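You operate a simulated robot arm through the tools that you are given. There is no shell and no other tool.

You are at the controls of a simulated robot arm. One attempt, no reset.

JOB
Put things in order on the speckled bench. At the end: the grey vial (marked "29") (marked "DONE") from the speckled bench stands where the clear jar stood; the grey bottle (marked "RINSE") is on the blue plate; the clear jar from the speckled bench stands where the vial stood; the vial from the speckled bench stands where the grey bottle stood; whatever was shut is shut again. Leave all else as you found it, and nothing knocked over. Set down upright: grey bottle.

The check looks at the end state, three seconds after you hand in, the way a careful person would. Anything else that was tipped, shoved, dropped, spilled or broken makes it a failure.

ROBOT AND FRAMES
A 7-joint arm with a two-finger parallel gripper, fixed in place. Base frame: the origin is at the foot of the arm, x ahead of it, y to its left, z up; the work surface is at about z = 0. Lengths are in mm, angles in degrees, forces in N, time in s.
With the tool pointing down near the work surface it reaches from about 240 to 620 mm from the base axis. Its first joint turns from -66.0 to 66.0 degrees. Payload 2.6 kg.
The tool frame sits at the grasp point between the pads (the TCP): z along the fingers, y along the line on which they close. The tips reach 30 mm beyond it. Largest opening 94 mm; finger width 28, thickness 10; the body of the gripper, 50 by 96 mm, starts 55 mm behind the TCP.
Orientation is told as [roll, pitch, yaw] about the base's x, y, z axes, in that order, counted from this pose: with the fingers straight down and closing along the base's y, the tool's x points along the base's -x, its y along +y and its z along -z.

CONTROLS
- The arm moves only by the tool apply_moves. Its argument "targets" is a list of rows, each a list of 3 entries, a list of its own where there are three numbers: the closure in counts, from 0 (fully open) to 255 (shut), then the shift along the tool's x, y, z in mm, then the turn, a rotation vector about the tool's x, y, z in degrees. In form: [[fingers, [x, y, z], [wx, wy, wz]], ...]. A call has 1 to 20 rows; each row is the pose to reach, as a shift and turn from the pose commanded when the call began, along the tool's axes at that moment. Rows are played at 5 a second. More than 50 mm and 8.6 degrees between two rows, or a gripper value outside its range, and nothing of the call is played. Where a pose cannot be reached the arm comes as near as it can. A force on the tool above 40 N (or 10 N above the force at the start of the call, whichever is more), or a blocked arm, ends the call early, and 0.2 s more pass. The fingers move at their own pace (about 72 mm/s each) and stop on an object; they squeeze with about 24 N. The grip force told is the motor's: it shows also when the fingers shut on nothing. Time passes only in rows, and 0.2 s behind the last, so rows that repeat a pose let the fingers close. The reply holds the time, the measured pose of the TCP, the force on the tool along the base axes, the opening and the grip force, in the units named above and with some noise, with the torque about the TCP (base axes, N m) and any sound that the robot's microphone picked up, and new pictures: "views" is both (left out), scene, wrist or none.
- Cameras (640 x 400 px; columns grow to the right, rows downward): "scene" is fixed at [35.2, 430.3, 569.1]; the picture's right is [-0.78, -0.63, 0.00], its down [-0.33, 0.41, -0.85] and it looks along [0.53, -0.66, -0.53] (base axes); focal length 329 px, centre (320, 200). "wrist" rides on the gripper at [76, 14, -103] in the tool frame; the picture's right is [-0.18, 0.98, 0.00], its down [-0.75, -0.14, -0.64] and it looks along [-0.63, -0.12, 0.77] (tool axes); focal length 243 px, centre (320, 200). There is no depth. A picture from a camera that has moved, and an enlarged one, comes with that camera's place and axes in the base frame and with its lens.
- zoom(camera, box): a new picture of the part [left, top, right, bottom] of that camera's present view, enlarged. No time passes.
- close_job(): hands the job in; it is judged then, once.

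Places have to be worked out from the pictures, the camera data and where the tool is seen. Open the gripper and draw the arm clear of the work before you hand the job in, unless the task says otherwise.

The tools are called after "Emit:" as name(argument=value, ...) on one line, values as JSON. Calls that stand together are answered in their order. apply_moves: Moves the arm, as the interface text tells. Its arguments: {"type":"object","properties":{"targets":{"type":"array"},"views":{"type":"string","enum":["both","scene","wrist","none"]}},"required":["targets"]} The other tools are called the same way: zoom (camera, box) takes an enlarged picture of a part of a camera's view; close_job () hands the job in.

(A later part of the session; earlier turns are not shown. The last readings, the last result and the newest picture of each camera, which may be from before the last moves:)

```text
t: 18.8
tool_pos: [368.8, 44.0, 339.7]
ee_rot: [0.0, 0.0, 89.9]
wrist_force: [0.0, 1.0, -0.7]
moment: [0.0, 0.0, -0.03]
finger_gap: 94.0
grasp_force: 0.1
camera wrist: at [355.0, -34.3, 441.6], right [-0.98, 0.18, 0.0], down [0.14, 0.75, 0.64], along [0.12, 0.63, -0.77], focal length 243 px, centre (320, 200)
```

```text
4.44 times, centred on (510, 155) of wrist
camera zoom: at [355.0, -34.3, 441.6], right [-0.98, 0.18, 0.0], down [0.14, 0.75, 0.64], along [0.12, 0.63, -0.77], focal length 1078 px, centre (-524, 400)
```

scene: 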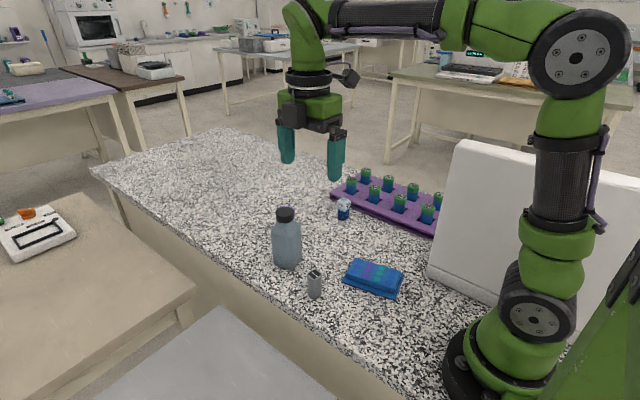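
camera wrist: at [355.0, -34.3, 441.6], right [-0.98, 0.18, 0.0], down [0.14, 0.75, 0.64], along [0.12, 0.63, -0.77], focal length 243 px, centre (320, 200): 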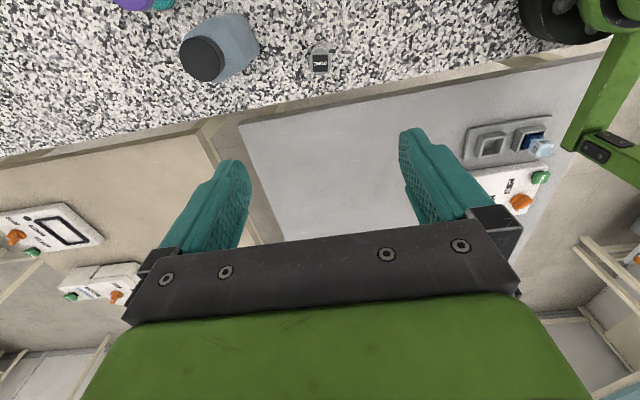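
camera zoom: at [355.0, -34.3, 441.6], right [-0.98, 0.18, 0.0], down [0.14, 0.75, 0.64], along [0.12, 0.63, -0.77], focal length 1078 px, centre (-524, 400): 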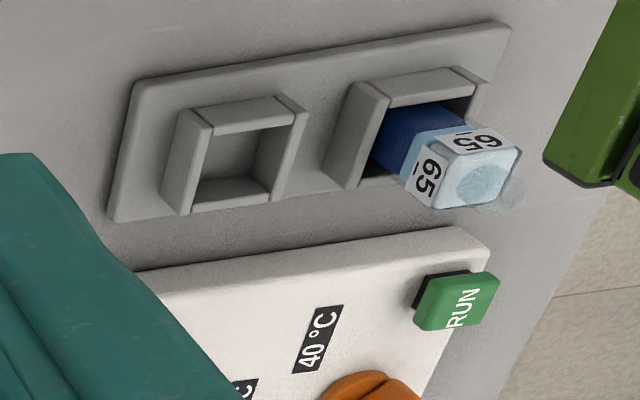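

The bottle is squarish with rounded sides and turned somewhat. I turn the tool back to yaw 0 and look at it from behind and above.

Emit:
apply_moves(targets=[[0, [4, -5, 0], [0, 0, 8]], [0, [8, -10, 0], [0, 0, 16]], [0, [12, -15, 0], [0, 0, 24]], [0, [16, -20, 0], [0, 0, 32]], [0, [20, -24, 0], [0, 0, 40]], [0, [24, -28, 0], [0, 0, 48]], [0, [28, -32, 0], [0, 0, 56]], [0, [32, -36, 0], [0, 0, 64]], [0, [36, -40, 0], [0, 0, 72]], [0, [40, -45, 0], [0, 0, 80]], [0, [45, -50, 0], [0, 0, 85]], [0, [45, -50, 0], [0, 0, 90]], [0, [45, -50, 0], [0, 0, 90]]])

Emit:
zoom(camera="wrist", box=[260, 60, 360, 150])

```text
t: 21.6
tool_pos: [419.5, -2.6, 340.0]
ee_rot: [0.0, -0.1, -0.1]
wrist_force: [-0.1, -0.4, -0.1]
moment: [-0.05, -0.02, 0.02]
finger_gap: 93.8
grasp_force: 0.1
camera wrist: at [343.5, 12.0, 442.0], right [0.19, 0.98, 0.0], down [0.75, -0.14, 0.64], along [0.63, -0.12, -0.77], focal length 243 px, centre (320, 200)
```

scene: 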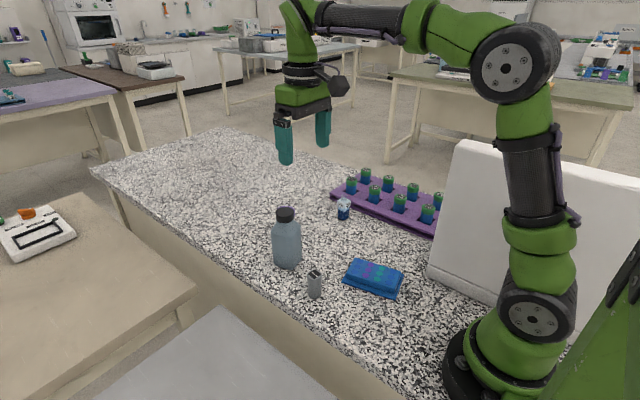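
wrist: 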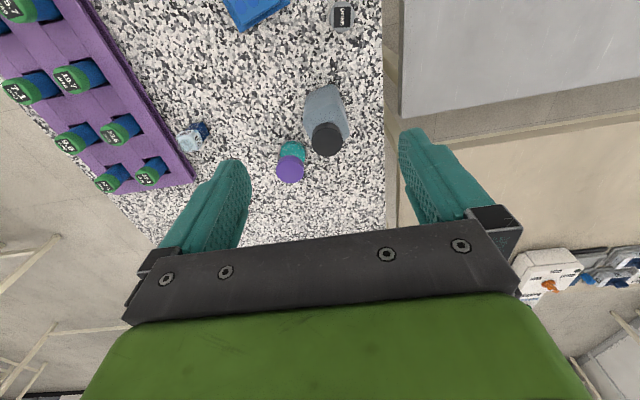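

```text
4.44 times, centred on (310, 105) of wrist
camera zoom: at [343.5, 12.0, 442.0], right [0.19, 0.98, 0.0], down [0.75, -0.14, 0.64], along [0.63, -0.12, -0.77], focal length 1078 px, centre (364, 622)
```

zoom: 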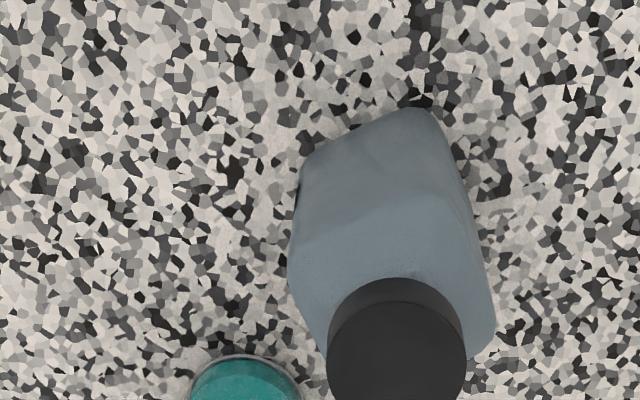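

The views place the bottle axis at about (490,-6), height about 150, its faces turned about +18°. I go over it at z=200 with yaw 18° to check alignment before going down.

Emit:
apply_moves(targets=[[0, [-25, -1, 0], [0, 0, -6]], [0, [-50, -2, 20], [0, 0, -12]], [0, [-70.5, -3.4, 50], [0, 0, -18]], [0, [-70.5, -3.4, 95], [0, 0, -18]], [0, [-70.5, -3.4, 135], [0, 0, -18]], [0, [-70.5, -3.4, 135], [0, 0, -18]]])

Emit:
zoom(camera="wrist", box=[220, 80, 440, 240])

Emit:
zoom(camera="scene", box=[230, 120, 350, 280])

```text
t: 23.0
tool_pos: [491.5, -4.3, 205.3]
ee_rot: [0.0, -0.1, 18.0]
wrist_force: [-0.2, -0.5, -0.3]
moment: [0.0, 0.01, -0.02]
finger_gap: 94.1
grasp_force: 0.2
camera wrist: at [413.1, -15.6, 306.0], right [-0.13, 0.99, 0.0], down [0.76, 0.1, 0.64], along [0.64, 0.08, -0.77], focal length 243 px, centre (320, 200)
```

scene: 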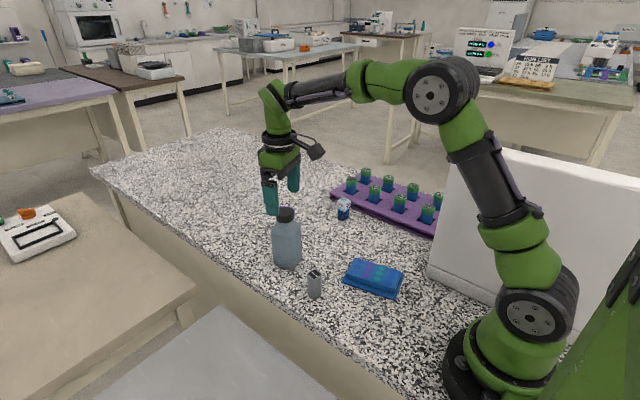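
wrist: 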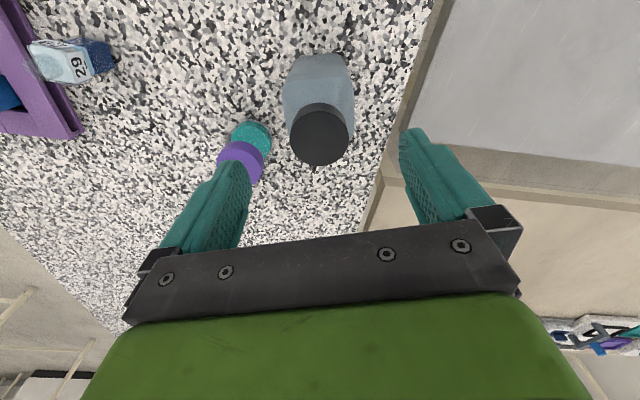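

```text
2.50 times, centred on (330, 160) of wrist
camera zoom: at [413.1, -15.6, 306.0], right [-0.13, 0.99, 0.0], down [0.76, 0.1, 0.64], along [0.64, 0.08, -0.77], focal length 606 px, centre (295, 300)
```

zoom: 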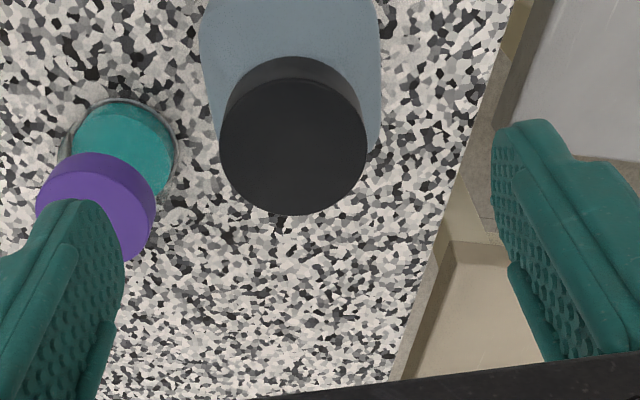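

```text
2.50 times, centred on (290, 200) of scene
camera zoom: at [35.2, 430.3, 569.1], right [-0.78, -0.63, 0.0], down [-0.33, 0.41, -0.85], along [0.53, -0.66, -0.53], focal length 822 px, centre (395, 200)
```

zoom: 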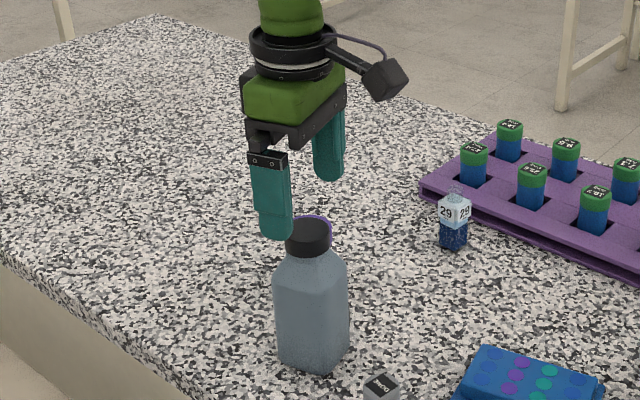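

Alignment is good; the bottle's axis is about 2–3 mm to −y of the tool. I correct and go down to TCP z=102, keeping the palm just above the cap.

Emit:
apply_moves(targets=[[0, [1.5, -1.6, 20], [0, 0, 0]], [0, [1.5, -1.6, 45], [0, 0, 0]], [0, [1.5, -1.6, 65], [0, 0, 0]], [0, [1.5, -1.6, 80], [0, 0, 0]], [0, [1.5, -1.6, 90], [0, 0, 0]], [0, [1.5, -1.6, 90], [0, 0, 0]]])

Emit:
zoom(camera="scene", box=[230, 150, 350, 280])

Emit:
zoom(camera="wrist", box=[200, 80, 460, 260])

```text
t: 24.4
tool_pos: [488.7, -7.7, 115.0]
ee_rot: [0.0, 0.0, 18.0]
wrist_force: [0.2, 0.1, 0.3]
moment: [-0.01, -0.02, 0.01]
finger_gap: 94.1
grasp_force: 0.1
camera wrist: at [412.6, -17.9, 216.4], right [-0.13, 0.99, 0.0], down [0.76, 0.1, 0.64], along [0.64, 0.08, -0.77], focal length 243 px, centre (320, 200)
```

scene: 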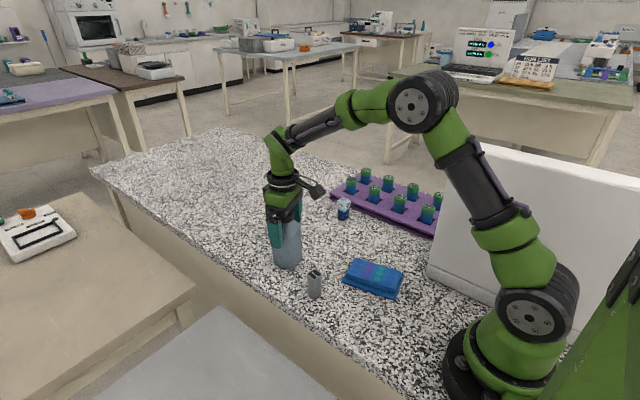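
wrist: 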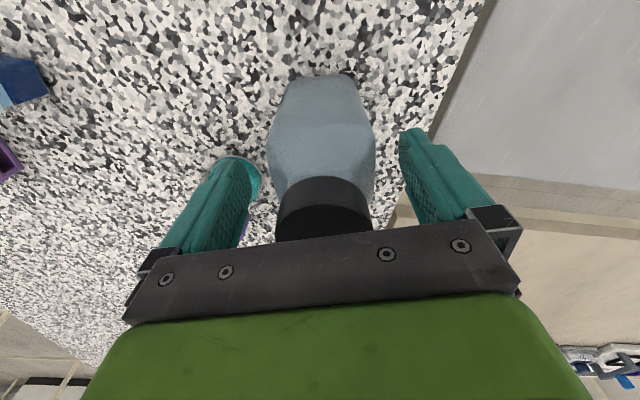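

```text
3.08 times, centred on (290, 215) of scene
camera zoom: at [35.2, 430.3, 569.1], right [-0.78, -0.63, 0.0], down [-0.33, 0.41, -0.85], along [0.53, -0.66, -0.53], focal length 1012 px, centre (412, 154)
```

zoom: 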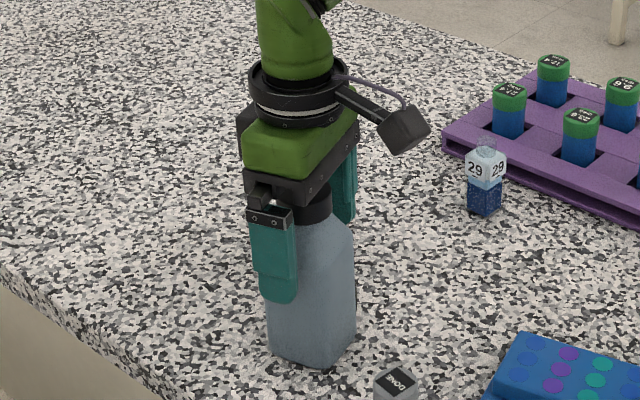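

```text
2.22 times, centred on (330, 170) of wrist
camera zoom: at [412.6, -17.9, 216.4], right [-0.13, 0.99, 0.0], down [0.76, 0.1, 0.64], along [0.64, 0.08, -0.77], focal length 539 px, centre (298, 267)
```

zoom: 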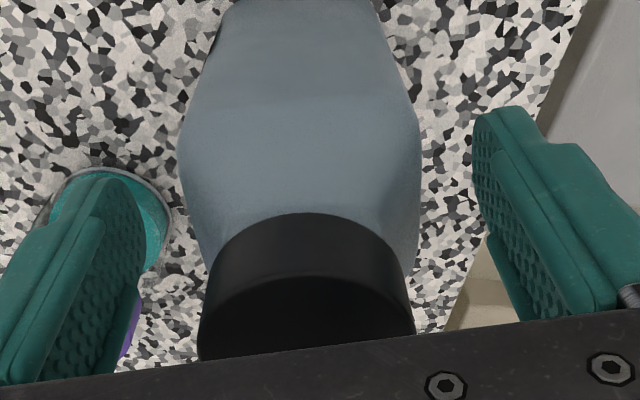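

At z=115 the tips are already well below the shoulder and nothing touches. I lower another 10 mm and close.

Emit:
apply_moves(targets=[[0, [0, 0, 5], [0, 0, 0]], [0, [0, 0, 10], [0, 0, 0]], [0, [0, 0, 10], [0, 0, 0]], [255, [0, 0, 10], [0, 0, 0]], [255, [0, 0, 10], [0, 0, 0]], [255, [0, 0, 10], [0, 0, 0]], [255, [0, 0, 10], [0, 0, 0]]])

Emit:
zoom(camera="scene", box=[230, 150, 350, 280])

```text
t: 26.0
tool_pos: [489.2, -7.8, 105.4]
ee_rot: [0.0, 0.1, 18.0]
wrist_force: [0.8, 0.4, -0.6]
moment: [-0.01, -0.04, 0.01]
finger_gap: 64.9
grasp_force: 23.9
camera wrist: at [412.4, -17.8, 206.9], right [-0.13, 0.99, 0.0], down [0.76, 0.1, 0.64], along [0.64, 0.08, -0.77], focal length 243 px, centre (320, 200)
```

scene: 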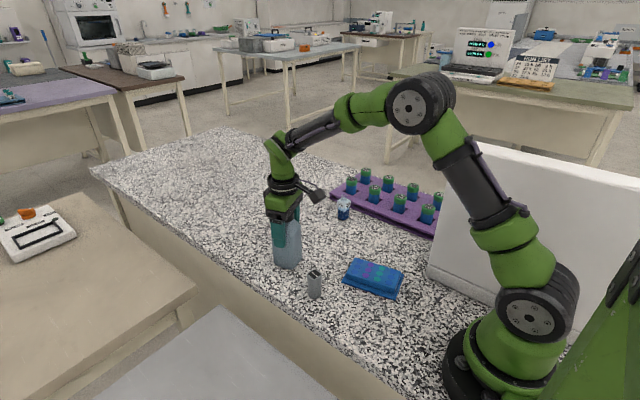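
wrist: 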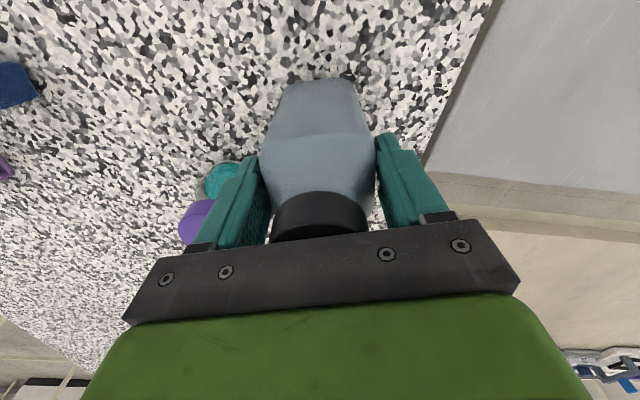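

```text
3.08 times, centred on (290, 215) of scene
camera zoom: at [35.2, 430.3, 569.1], right [-0.78, -0.63, 0.0], down [-0.33, 0.41, -0.85], along [0.53, -0.66, -0.53], focal length 1012 px, centre (412, 154)
```

zoom: 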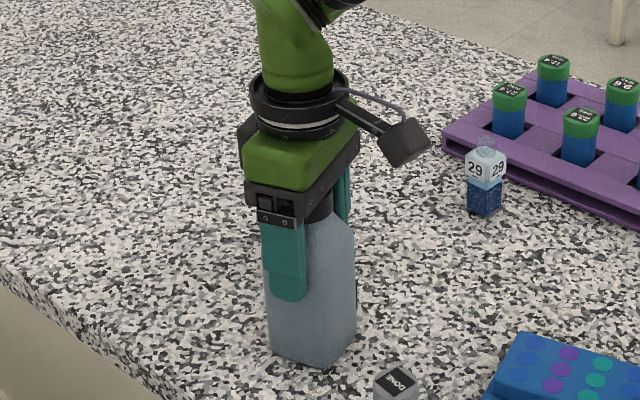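

Held at 64.9 mm. I lift 10 mm as a test, then up to 75 mm.

Emit:
apply_moves(targets=[[255, [0, 0, -5], [0, 0, 0]], [255, [0, 0, -12], [0, 0, 0]], [255, [0, 0, -25], [0, 0, 0]], [255, [0, 0, -50], [0, 0, 0]], [255, [0, 0, -75], [0, 0, 0]], [255, [0, 0, -75], [0, 0, 0]]])

Emit:
zoom(camera="scene", box=[230, 120, 350, 270])

```text
t: 27.4
tool_pos: [490.1, -8.0, 180.7]
ee_rot: [0.0, 0.0, 18.0]
wrist_force: [0.0, 0.1, -1.3]
moment: [-0.01, -0.03, -0.01]
finger_gap: 64.7
grasp_force: 23.7
camera wrist: at [412.9, -18.2, 282.4], right [-0.13, 0.99, 0.0], down [0.76, 0.1, 0.64], along [0.64, 0.08, -0.77], focal length 243 px, centre (320, 200)
```

scene: 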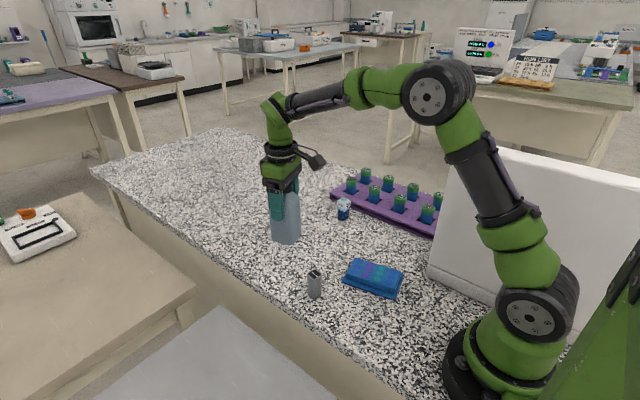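
wrist: 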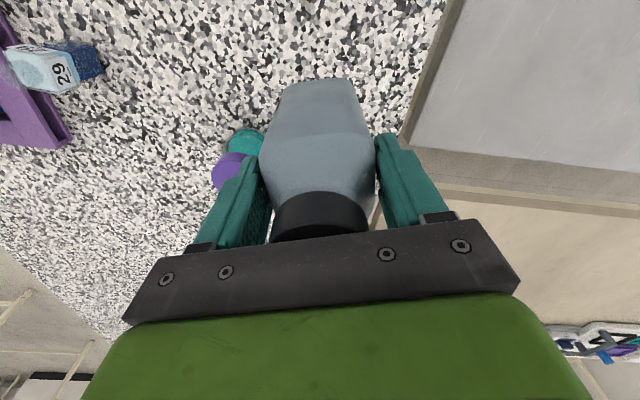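

```text
2.67 times, centred on (290, 195) of scene
camera zoom: at [35.2, 430.3, 569.1], right [-0.78, -0.63, 0.0], down [-0.33, 0.41, -0.85], along [0.53, -0.66, -0.53], focal length 877 px, centre (400, 213)
```

zoom: 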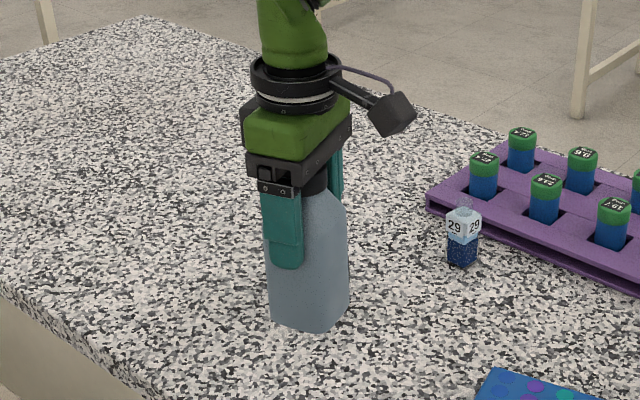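

The bottle hangs upright and is light. Plate centre is about (290,-85), long axis at 14°; I carry the bottle above it, turning 4° to match.

Emit:
apply_moves(targets=[[255, [30, -1.7, 0], [0, 0, 0]], [255, [70, -3.9, 0], [0, 0, 1]], [255, [110, -6, 0], [0, 0, 2]], [255, [150, -8.3, 0], [0, 0, 3]], [255, [185, -10.2, 0], [0, 0, 4]], [255, [213, -11.7, 0], [0, 0, 4]], [255, [213, -11.7, 0], [0, 0, 4]], [255, [213, -11.7, 0], [0, 0, 4]]])

Emit:
zoom(camera="scene", box=[310, 160, 470, 310])

```text
t: 29.2
tool_pos: [290.5, -83.9, 180.0]
ee_rot: [0.1, 0.0, 14.1]
wrist_force: [0.5, -0.4, -1.0]
moment: [-0.02, -0.01, 0.04]
finger_gap: 64.4
grasp_force: 24.4
camera wrist: at [212.6, -90.0, 282.1], right [-0.06, 1.0, 0.0], down [0.77, 0.05, 0.64], along [0.64, 0.04, -0.77], focal length 243 px, centre (320, 200)
```

scene: 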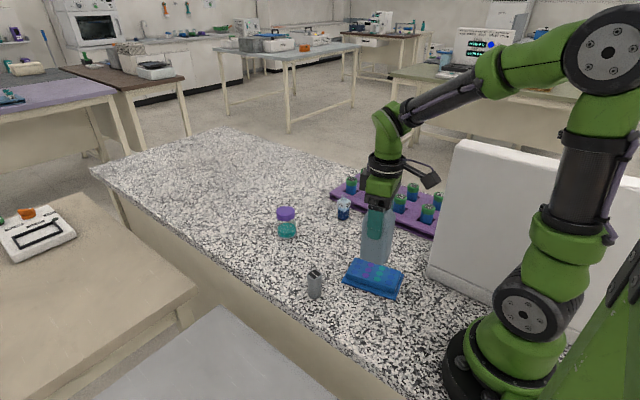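
wrist: 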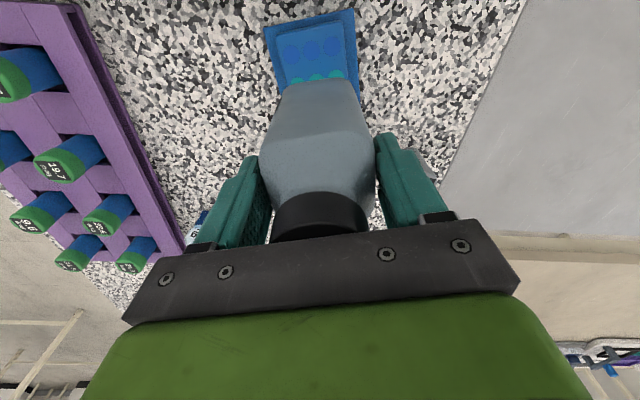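

```text
2.67 times, centred on (390, 235) of scene
camera zoom: at [35.2, 430.3, 569.1], right [-0.78, -0.63, 0.0], down [-0.33, 0.41, -0.85], along [0.53, -0.66, -0.53], focal length 877 px, centre (133, 107)
```

zoom: 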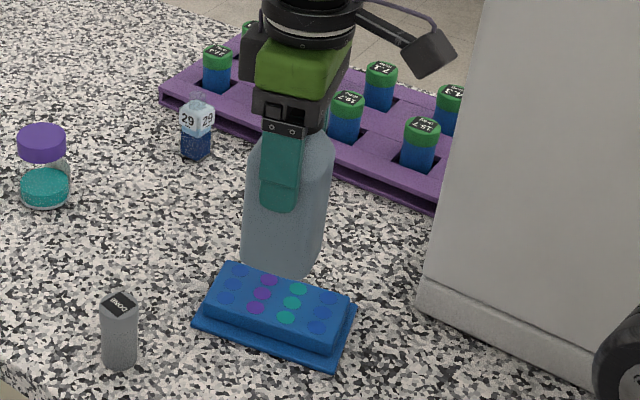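

I lower 42 mm, bringing the bottle base to about z=33, and check against the plate.

Emit:
apply_moves(targets=[[255, [0, 0, 20], [0, 0, 0]], [255, [0, 0, 35], [0, 0, 0]], [255, [0, 0, 42], [0, 0, 0]], [255, [0, 0, 42], [0, 0, 0]]])

Emit:
zoom(camera="scene", box=[330, 200, 430, 310])

Emit:
zoom(camera="wrist", box=[240, 0, 400, 120])

```text
t: 30.2
tool_pos: [289.2, -83.9, 138.0]
ee_rot: [0.0, -0.1, 14.0]
wrist_force: [0.0, -0.1, -0.4]
moment: [0.02, 0.04, -0.01]
finger_gap: 64.1
grasp_force: 24.0
camera wrist: at [212.6, -89.8, 240.4], right [-0.06, 1.0, 0.0], down [0.77, 0.05, 0.64], along [0.64, 0.04, -0.77], focal length 243 px, centre (320, 200)
```

scene: 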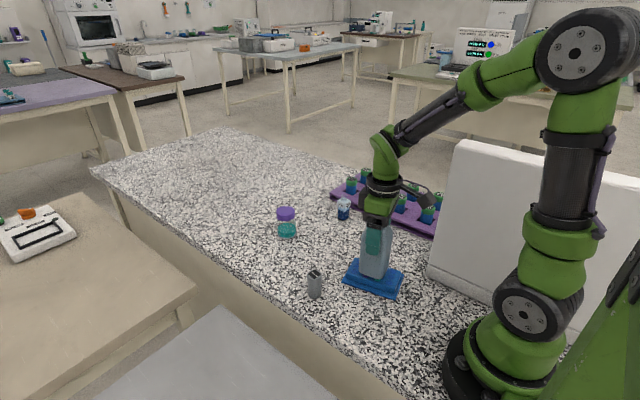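
wrist: 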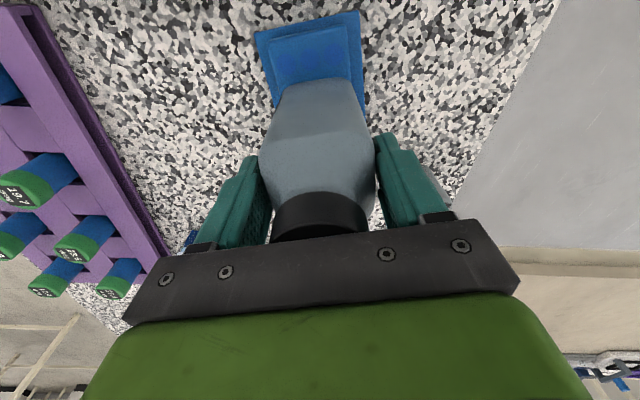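

```text
3.64 times, centred on (380, 255) of scene
camera zoom: at [35.2, 430.3, 569.1], right [-0.78, -0.63, 0.0], down [-0.33, 0.41, -0.85], along [0.53, -0.66, -0.53], focal length 1195 px, centre (102, 0)
```

zoom: 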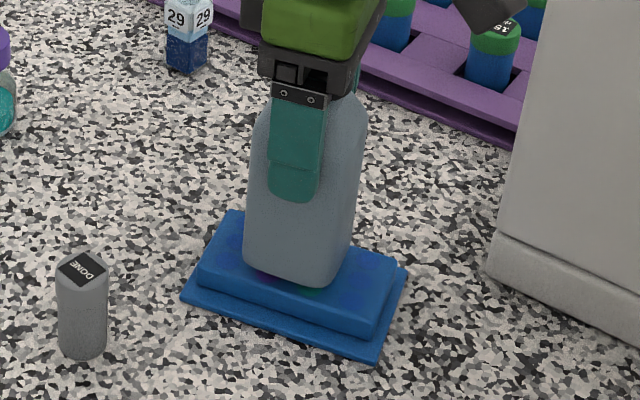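

```text
3.33 times, centred on (320, 60) of wrist
camera zoom: at [212.6, -89.8, 240.4], right [-0.06, 1.0, 0.0], down [0.77, 0.05, 0.64], along [0.64, 0.04, -0.77], focal length 809 px, centre (320, 667)
```

zoom: 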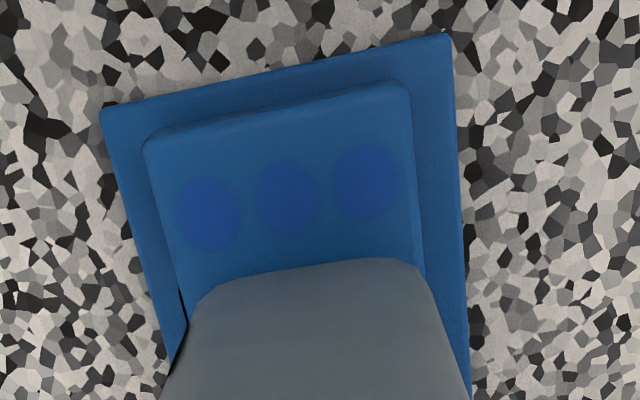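

The bottle hangs over the plate, a few mm toward +x/+y of centre, so I shift (-3.5,-3.5) and lower in small steps, watching for contact.

Emit:
apply_moves(targets=[[255, [4.2, -2.5, 0], [0, 0, 0]], [255, [4.2, -2.5, 3], [0, 0, 0]], [255, [4.2, -2.5, 6], [0, 0, 0]], [255, [4.2, -2.5, 8], [0, 0, 0]], [255, [4.2, -2.5, 8], [0, 0, 0]]])

Emit:
zoom(camera="scene", box=[340, 240, 420, 310])

```text
t: 31.4
tool_pos: [286.1, -86.2, 132.3]
ee_rot: [0.0, 0.0, 14.0]
wrist_force: [0.0, 0.0, -0.1]
moment: [-0.02, -0.04, 0.03]
finger_gap: 64.0
grasp_force: 24.1
camera wrist: at [209.5, -92.7, 232.2], right [-0.06, 1.0, 0.0], down [0.77, 0.05, 0.64], along [0.64, 0.04, -0.77], focal length 243 px, centre (320, 200)
```

scene: 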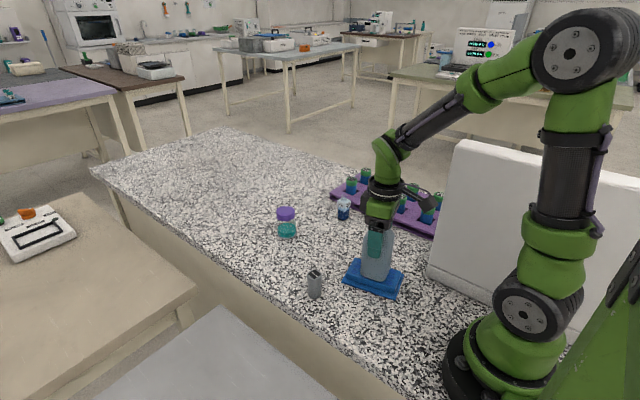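
wrist: 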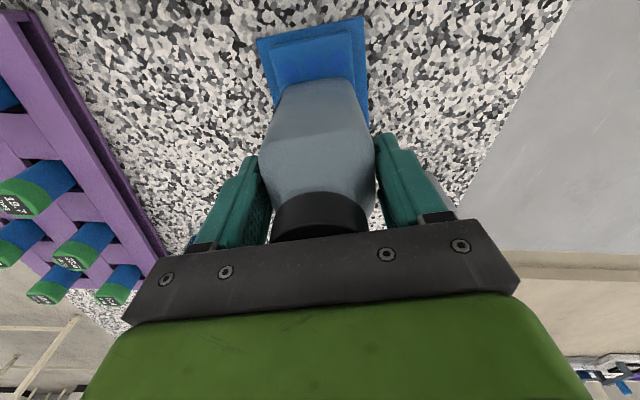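

```text
5.71 times, centred on (380, 275) of scene
camera zoom: at [35.2, 430.3, 569.1], right [-0.78, -0.63, 0.0], down [-0.33, 0.41, -0.85], along [0.53, -0.66, -0.53], focal length 1878 px, centre (-23, -229)
```

zoom: 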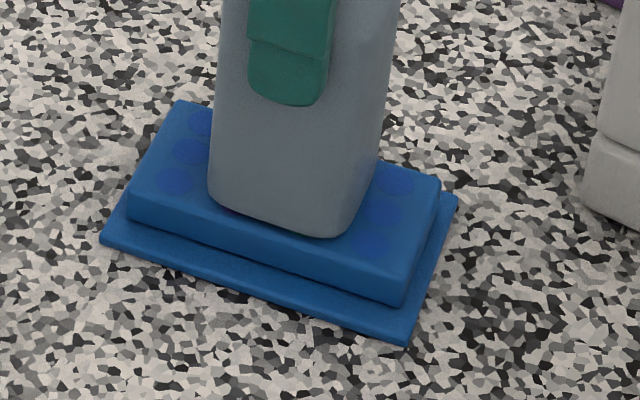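

Measured z is 132.3 against a commanded 130, which may be first contact. I press 2 mm further and read again.

Emit:
apply_moves(targets=[[255, [0, 0, 1], [0, 0, 0]], [255, [0, 0, 2], [0, 0, 0]], [255, [0, 0, 2], [0, 0, 0]]])

Emit:
zoom(camera="scene", box=[340, 240, 420, 310])

```text
t: 32.2
tool_pos: [286.1, -86.6, 129.7]
ee_rot: [0.0, -0.1, 14.0]
wrist_force: [-1.1, 0.2, 6.5]
moment: [-0.03, 0.11, -0.08]
finger_gap: 64.1
grasp_force: 24.2
camera wrist: at [209.4, -92.6, 230.3], right [-0.06, 1.0, 0.0], down [0.76, 0.05, 0.64], along [0.64, 0.04, -0.77], focal length 243 px, centre (320, 200)
```

scene: 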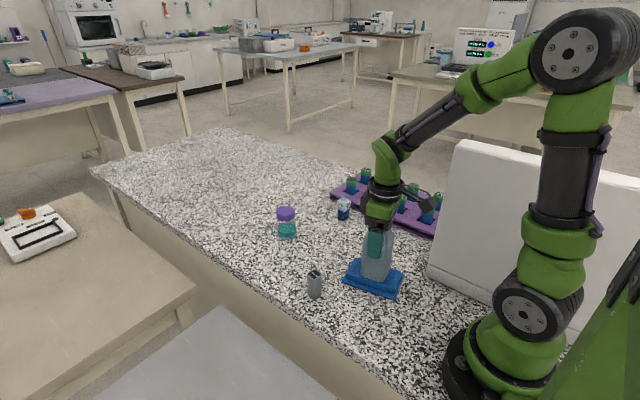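
wrist: 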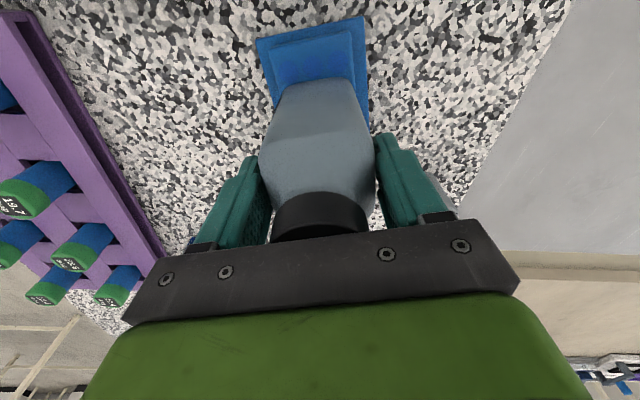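

```text
5.71 times, centred on (380, 275) of scene
camera zoom: at [35.2, 430.3, 569.1], right [-0.78, -0.63, 0.0], down [-0.33, 0.41, -0.85], along [0.53, -0.66, -0.53], focal length 1878 px, centre (-23, -229)
```

zoom: 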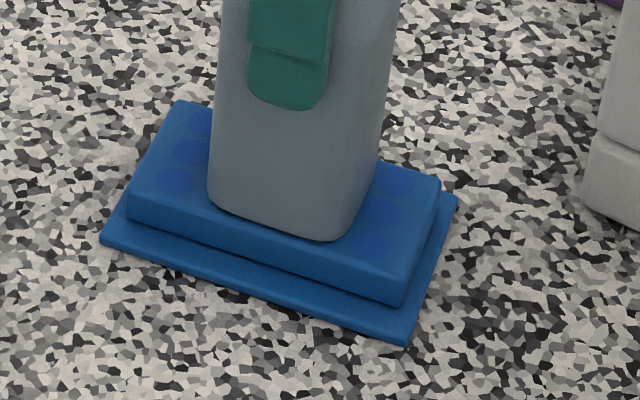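

Contact of 6.5 N: the bottle rests on the plate. I ease 1 mm, open, and rise straight up clear of the cap.

Emit:
apply_moves(targets=[[255, [0, 0, -1], [0, 0, 0]], [200, [0, 0, -1], [0, 0, 0]], [100, [0, 0, -1], [0, 0, 0]], [0, [0, 0, -1], [0, 0, 0]], [0, [0, 0, -1], [0, 0, 0]], [0, [0, 0, -15], [0, 0, 0]], [0, [0, 0, -40], [0, 0, 0]], [0, [0, 0, -80], [0, 0, 0]], [0, [0, 0, -120], [0, 0, 0]], [0, [0, 0, -160], [0, 0, 0]], [0, [0, 0, -160], [0, 0, 0]]])

Emit:
zoom(camera="scene", box=[310, 180, 430, 310])

```text
t: 34.6
tool_pos: [285.5, -85.6, 287.3]
ee_rot: [0.0, 0.0, 14.0]
wrist_force: [0.6, 1.1, -0.1]
moment: [-0.01, -0.04, -0.04]
finger_gap: 94.0
grasp_force: 0.1
camera wrist: at [209.2, -91.2, 390.5], right [-0.06, 1.0, 0.0], down [0.77, 0.05, 0.64], along [0.64, 0.04, -0.77], focal length 243 px, centre (320, 200)
```

scene: 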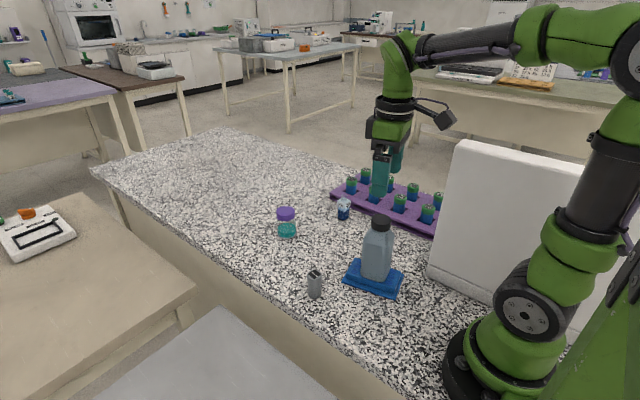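
wrist: 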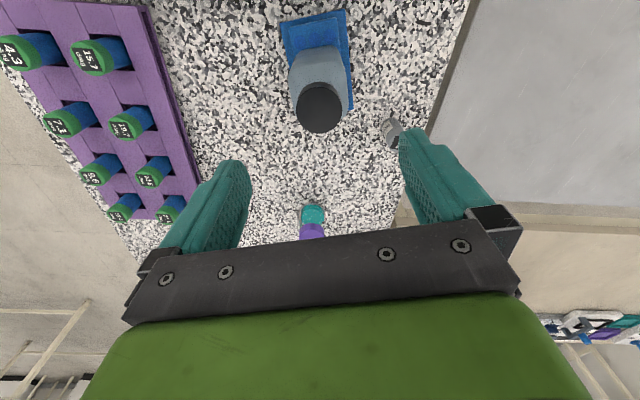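

```text
3.08 times, centred on (370, 245) of scene
camera zoom: at [35.2, 430.3, 569.1], right [-0.78, -0.63, 0.0], down [-0.33, 0.41, -0.85], along [0.53, -0.66, -0.53], focal length 1012 px, centre (166, 62)
```

zoom: 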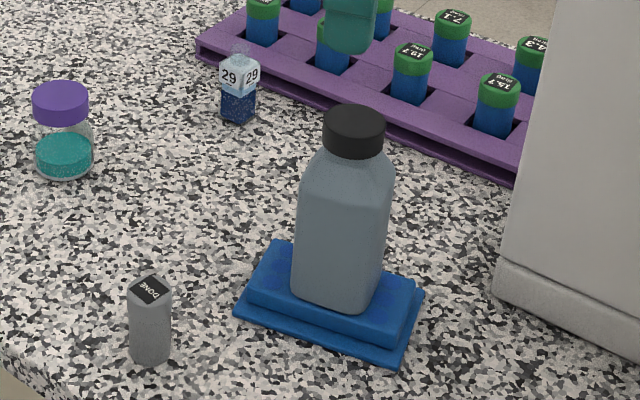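

The bottle stands squarely on the plate. Next is vial 29: I move over beside it with yaw 90° (fingers closing along x, away from the rack) and look.

Emit:
apply_moves(targets=[[0, [-15.1, -22.8, 0], [0, 0, -7.6]], [0, [-30.2, -45.5, 4], [0, 0, -15.2]], [0, [-45.3, -68.3, 10], [0, 0, -22.8]], [0, [-60.4, -91, 18], [0, 0, -30.4]], [0, [-75.5, -113.8, 26], [0, 0, -38]], [0, [-90.5, -136.6, 34], [0, 0, -45.6]], [0, [-105.6, -159.3, 42], [0, 0, -53.2]], [0, [-120.7, -182.1, 50], [0, 0, -60.8]], [0, [-135.8, -204.8, 60], [0, 0, -68.4]], [0, [-150.9, -227.6, 67], [0, 0, -76]], [0, [-150.9, -227.6, 67], [0, 0, -76]]])

Emit:
zoom(camera="wrist", box=[260, 50, 380, 160])

```text
t: 37.0
tool_pos: [487.0, -272.0, 222.8]
ee_rot: [0.1, 0.0, 90.2]
wrist_force: [0.4, 0.9, 0.9]
moment: [0.01, -0.01, 0.01]
finger_gap: 94.0
grasp_force: 0.1
camera wrist: at [473.8, -349.1, 323.8], right [-0.98, 0.18, 0.0], down [0.14, 0.75, 0.64], along [0.12, 0.63, -0.77], focal length 243 px, centre (320, 200)
```

scene: 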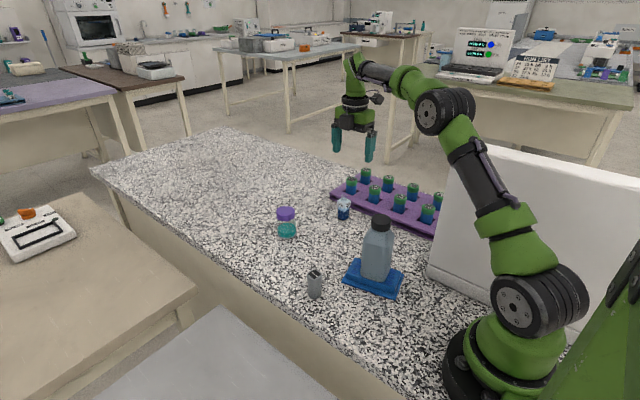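
wrist: 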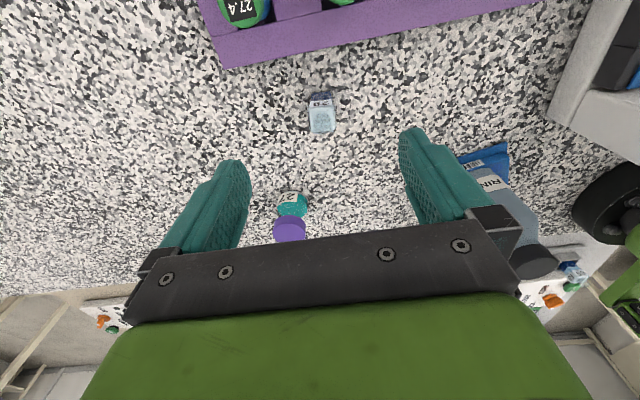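

```text
3.64 times, centred on (320, 105) of wrist
camera zoom: at [473.8, -349.1, 323.8], right [-0.98, 0.18, 0.0], down [0.14, 0.75, 0.64], along [0.12, 0.63, -0.77], focal length 882 px, centre (320, 546)
```

zoom: 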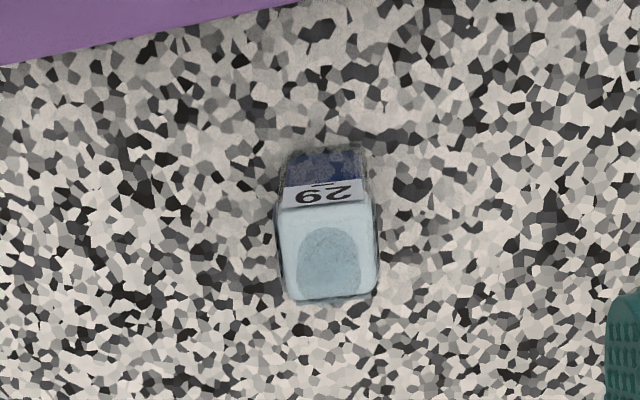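

Vial 29's base centre works out to about (490,-245), turned about -9°, with the rack 57 mm behind it. I align (yaw 81°) and come down above it.

Emit:
apply_moves(targets=[[0, [-14, -1.5, 20], [0, 0, 4]], [0, [-27, -3, 50], [0, 0, 9]], [0, [-27, -3, 85], [0, 0, 9]], [0, [-27, -3, 85], [0, 0, 9]]])

Emit:
zoom(camera="wrist", box=[220, 60, 440, 220])

```text
t: 38.0
tool_pos: [490.5, -244.1, 136.2]
ee_rot: [0.1, -0.1, 80.9]
wrist_force: [-0.2, -0.3, 0.4]
moment: [0.0, 0.04, 0.02]
finger_gap: 94.1
grasp_force: 0.0
camera wrist: at [464.8, -319.0, 238.3], right [-0.94, 0.34, 0.0], down [0.26, 0.72, 0.64], along [0.22, 0.6, -0.77], focal length 243 px, centre (320, 200)
```

scene: 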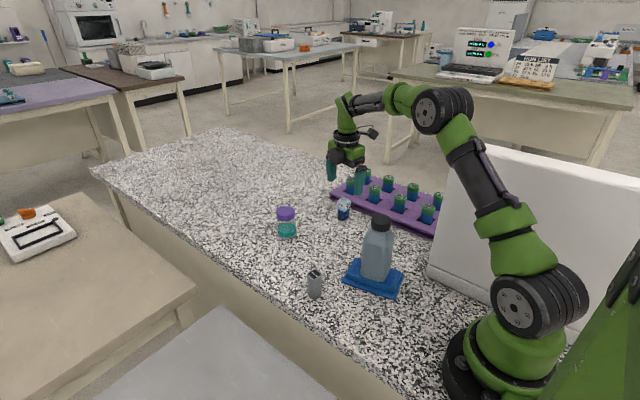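
wrist: 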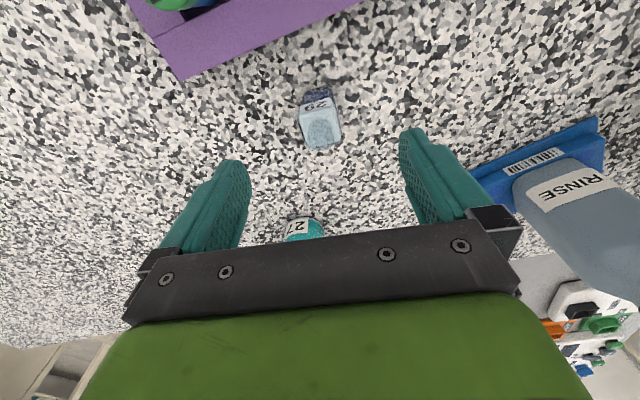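

```text
2.50 times, centred on (330, 140) of wrist
camera zoom: at [464.8, -319.0, 238.3], right [-0.94, 0.34, 0.0], down [0.26, 0.72, 0.64], along [0.22, 0.6, -0.77], focal length 606 px, centre (295, 350)
```

zoom: 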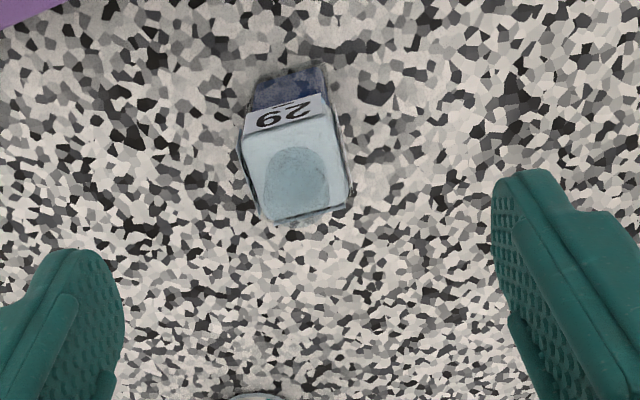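

Base centre reads (491,-245) again, so the tool is aligned. I descend to z=38, then close.

Emit:
apply_moves(targets=[[0, [0, 0, 35], [0, 0, 0]], [0, [0, 0, 65], [0, 0, 0]], [0, [0, 0, 85], [0, 0, 0]], [0, [0, 0, 97], [0, 0, 0]], [0, [0, 0, 97], [0, 0, 0]]])

Emit:
zoom(camera="wrist", box=[200, 90, 460, 260])

```text
t: 39.2
tool_pos: [491.0, -244.0, 38.9]
ee_rot: [0.0, 0.0, 81.0]
wrist_force: [0.1, -0.4, 0.2]
moment: [-0.01, 0.01, -0.02]
finger_gap: 93.7
grasp_force: 0.2
camera wrist: at [465.3, -318.8, 140.7], right [-0.94, 0.34, 0.0], down [0.26, 0.72, 0.64], along [0.22, 0.6, -0.77], focal length 243 px, centre (320, 200)
```

scene: 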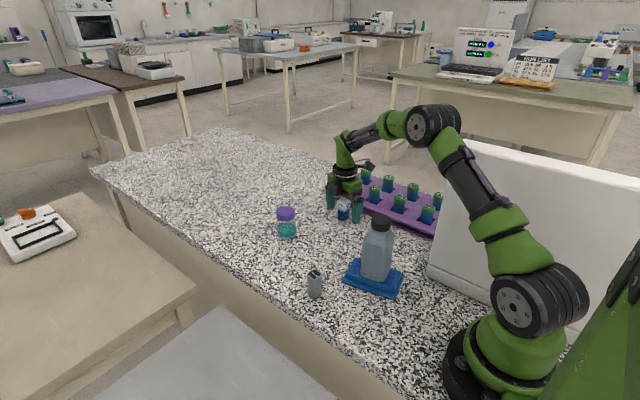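
wrist: 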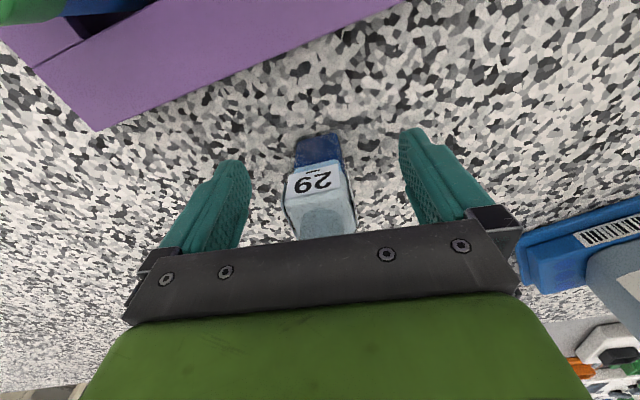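

```text
2.35 times, centred on (330, 175) of wrist
camera zoom: at [465.3, -318.8, 140.7], right [-0.94, 0.34, 0.0], down [0.26, 0.72, 0.64], along [0.22, 0.6, -0.77], focal length 571 px, centre (296, 259)
```

zoom: 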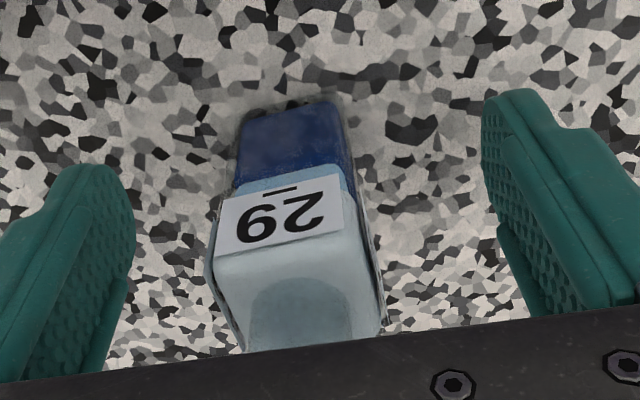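

The vial sits centred between the pads. I close.

Emit:
apply_moves(targets=[[180, [0, 0, 0], [0, 0, 0]], [255, [0, 0, 0], [0, 0, 0]], [255, [0, 0, 0], [0, 0, 0]], [255, [0, 0, 0], [0, 0, 0]], [255, [0, 0, 0], [0, 0, 0]]])

Emit:
zoom(camera="wrist", box=[200, 90, 460, 260])

```text
t: 40.4
tool_pos: [490.8, -244.0, 38.4]
ee_rot: [0.0, 0.0, 81.0]
wrist_force: [0.3, -0.3, 0.2]
moment: [0.0, 0.0, 0.01]
finger_gap: 33.4
grasp_force: 24.2
camera wrist: at [465.3, -318.8, 141.0], right [-0.94, 0.34, 0.0], down [0.26, 0.72, 0.64], along [0.22, 0.6, -0.77], focal length 243 px, centre (320, 200)
```

scene: 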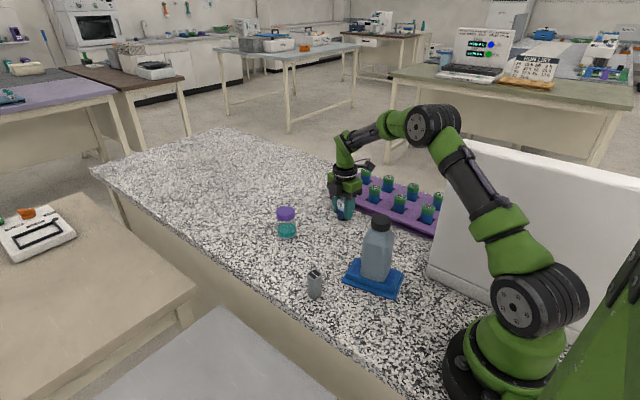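
wrist: 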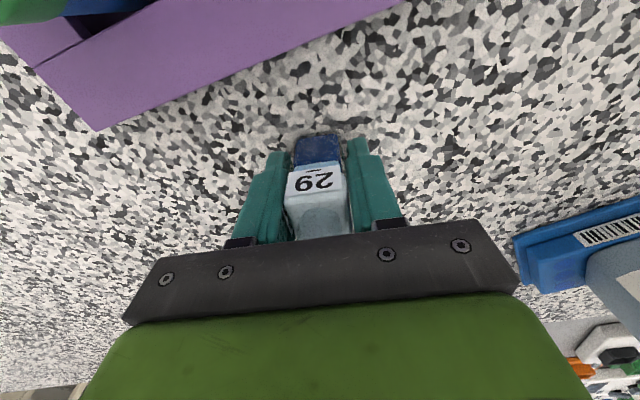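

```text
2.35 times, centred on (330, 175) of wrist
camera zoom: at [465.3, -318.8, 141.0], right [-0.94, 0.34, 0.0], down [0.26, 0.72, 0.64], along [0.22, 0.6, -0.77], focal length 571 px, centre (296, 259)
```

zoom: 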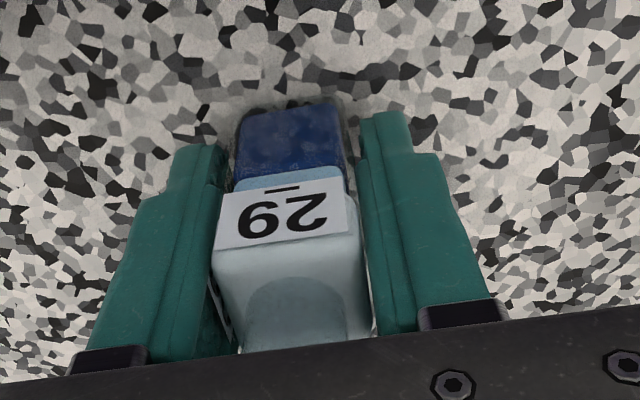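

Gripped at 33.4 mm. I lift 100 mm and carry the vial in +y to above the bottle's old place, (492,-6).

Emit:
apply_moves(targets=[[255, [0, 0, -10], [0, 0, 0]], [255, [0, 0, -35], [0, 0, 0]], [255, [0, 0, -70], [0, 0, 0]], [255, [0, 0, -100], [0, 0, 0]], [255, [-40, 6, -100], [0, 0, 0]], [255, [-80, 12, -100], [0, 0, 0]], [255, [-120, 18, -100], [0, 0, 0]], [255, [-160, 24, -100], [0, 0, 0]], [255, [-200, 30.5, -100], [0, 0, 0]], [255, [-235.8, 36, -100], [0, 0, 0]], [255, [-235.8, 36, -100], [0, 0, 0]]])

Emit:
zoom(camera="wrist", box=[200, 90, 460, 260])

```text
t: 42.8
tool_pos: [492.8, -6.0, 139.1]
ee_rot: [0.0, 0.0, 81.1]
wrist_force: [0.1, 0.5, -1.2]
moment: [-0.01, -0.01, 0.01]
finger_gap: 33.7
grasp_force: 24.1
camera wrist: at [466.4, -80.0, 241.0], right [-0.94, 0.34, 0.0], down [0.26, 0.72, 0.64], along [0.22, 0.6, -0.77], focal length 243 px, centre (320, 200)
```

scene: 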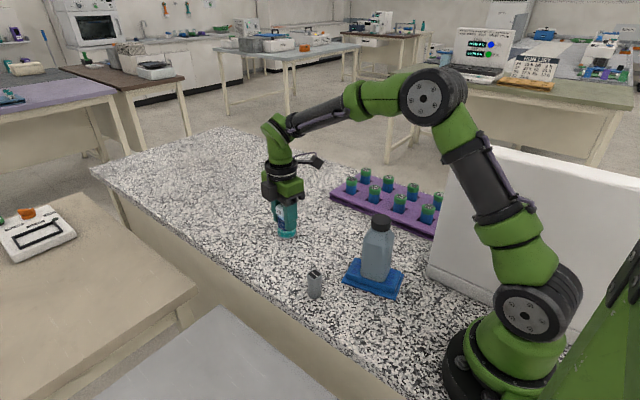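
wrist: 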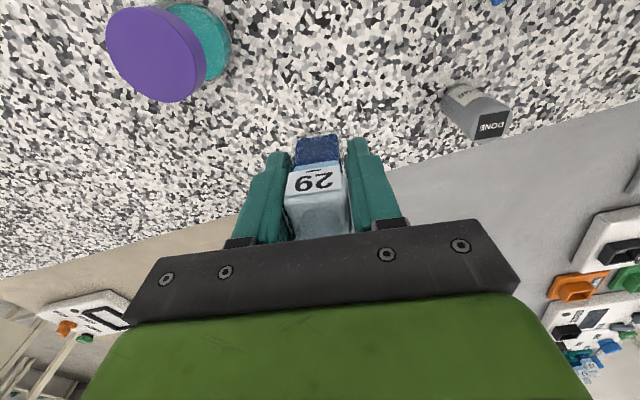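

```text
2.35 times, centred on (330, 175) of wrist
camera zoom: at [466.4, -80.0, 241.0], right [-0.94, 0.34, 0.0], down [0.26, 0.72, 0.64], along [0.22, 0.6, -0.77], focal length 571 px, centre (296, 259)
```

zoom: 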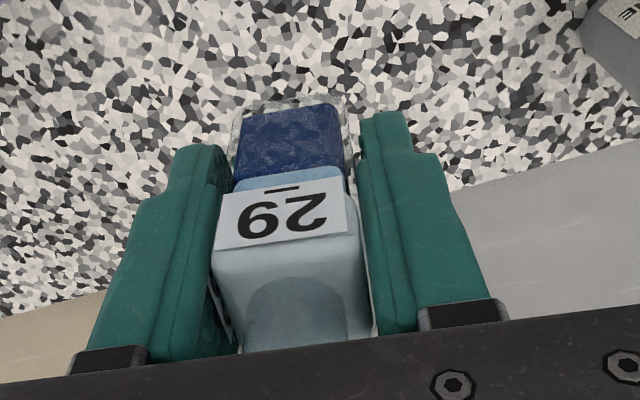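

The vial is held steady over the bottle's place, clear of the jar. I lower it to pick height.

Emit:
apply_moves(targets=[[255, [0, 0, 35], [0, 0, 0]], [255, [0, 0, 70], [0, 0, 0]], [255, [0, 0, 90], [0, 0, 0]], [255, [0, 0, 97], [0, 0, 0]], [255, [0, 0, 99], [0, 0, 0]], [255, [0, 0, 99.7], [0, 0, 0]], [255, [0, 0, 99.7], [0, 0, 0]]])

Emit:
zoom(camera="wrist", box=[200, 90, 460, 260])

```text
t: 44.4
tool_pos: [491.2, -5.4, 39.4]
ee_rot: [0.0, -0.1, 80.9]
wrist_force: [-0.3, 0.8, 0.0]
moment: [0.02, 0.0, 0.02]
finger_gap: 33.7
grasp_force: 23.6
camera wrist: at [466.2, -80.5, 141.3], right [-0.94, 0.34, 0.0], down [0.26, 0.72, 0.64], along [0.22, 0.6, -0.77], focal length 243 px, centre (320, 200)
```

scene: 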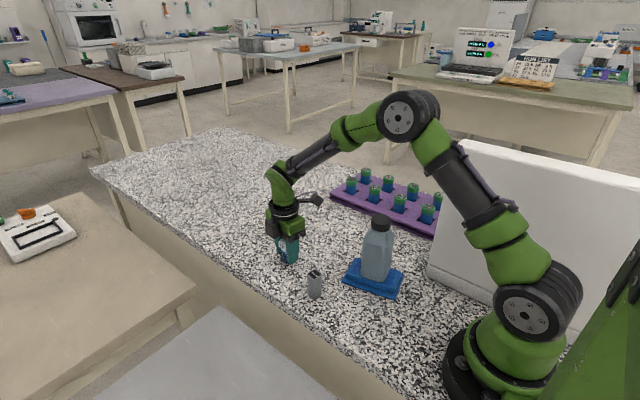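
wrist: 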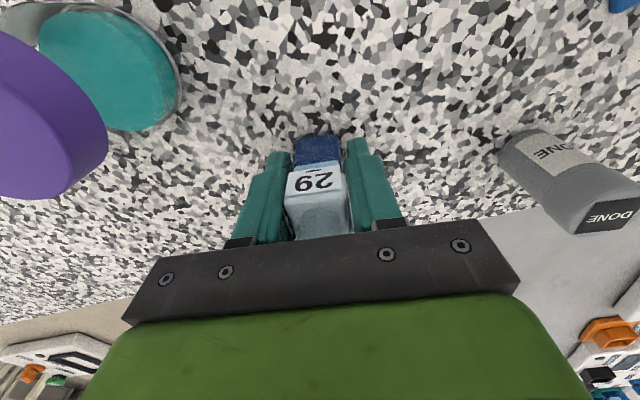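

```text
2.35 times, centred on (330, 175) of wrist
camera zoom: at [466.2, -80.5, 141.3], right [-0.94, 0.34, 0.0], down [0.26, 0.72, 0.64], along [0.22, 0.6, -0.77], focal length 571 px, centre (296, 259)
```

zoom: 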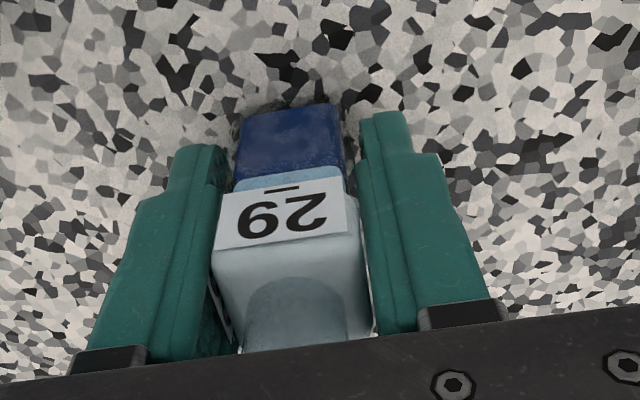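

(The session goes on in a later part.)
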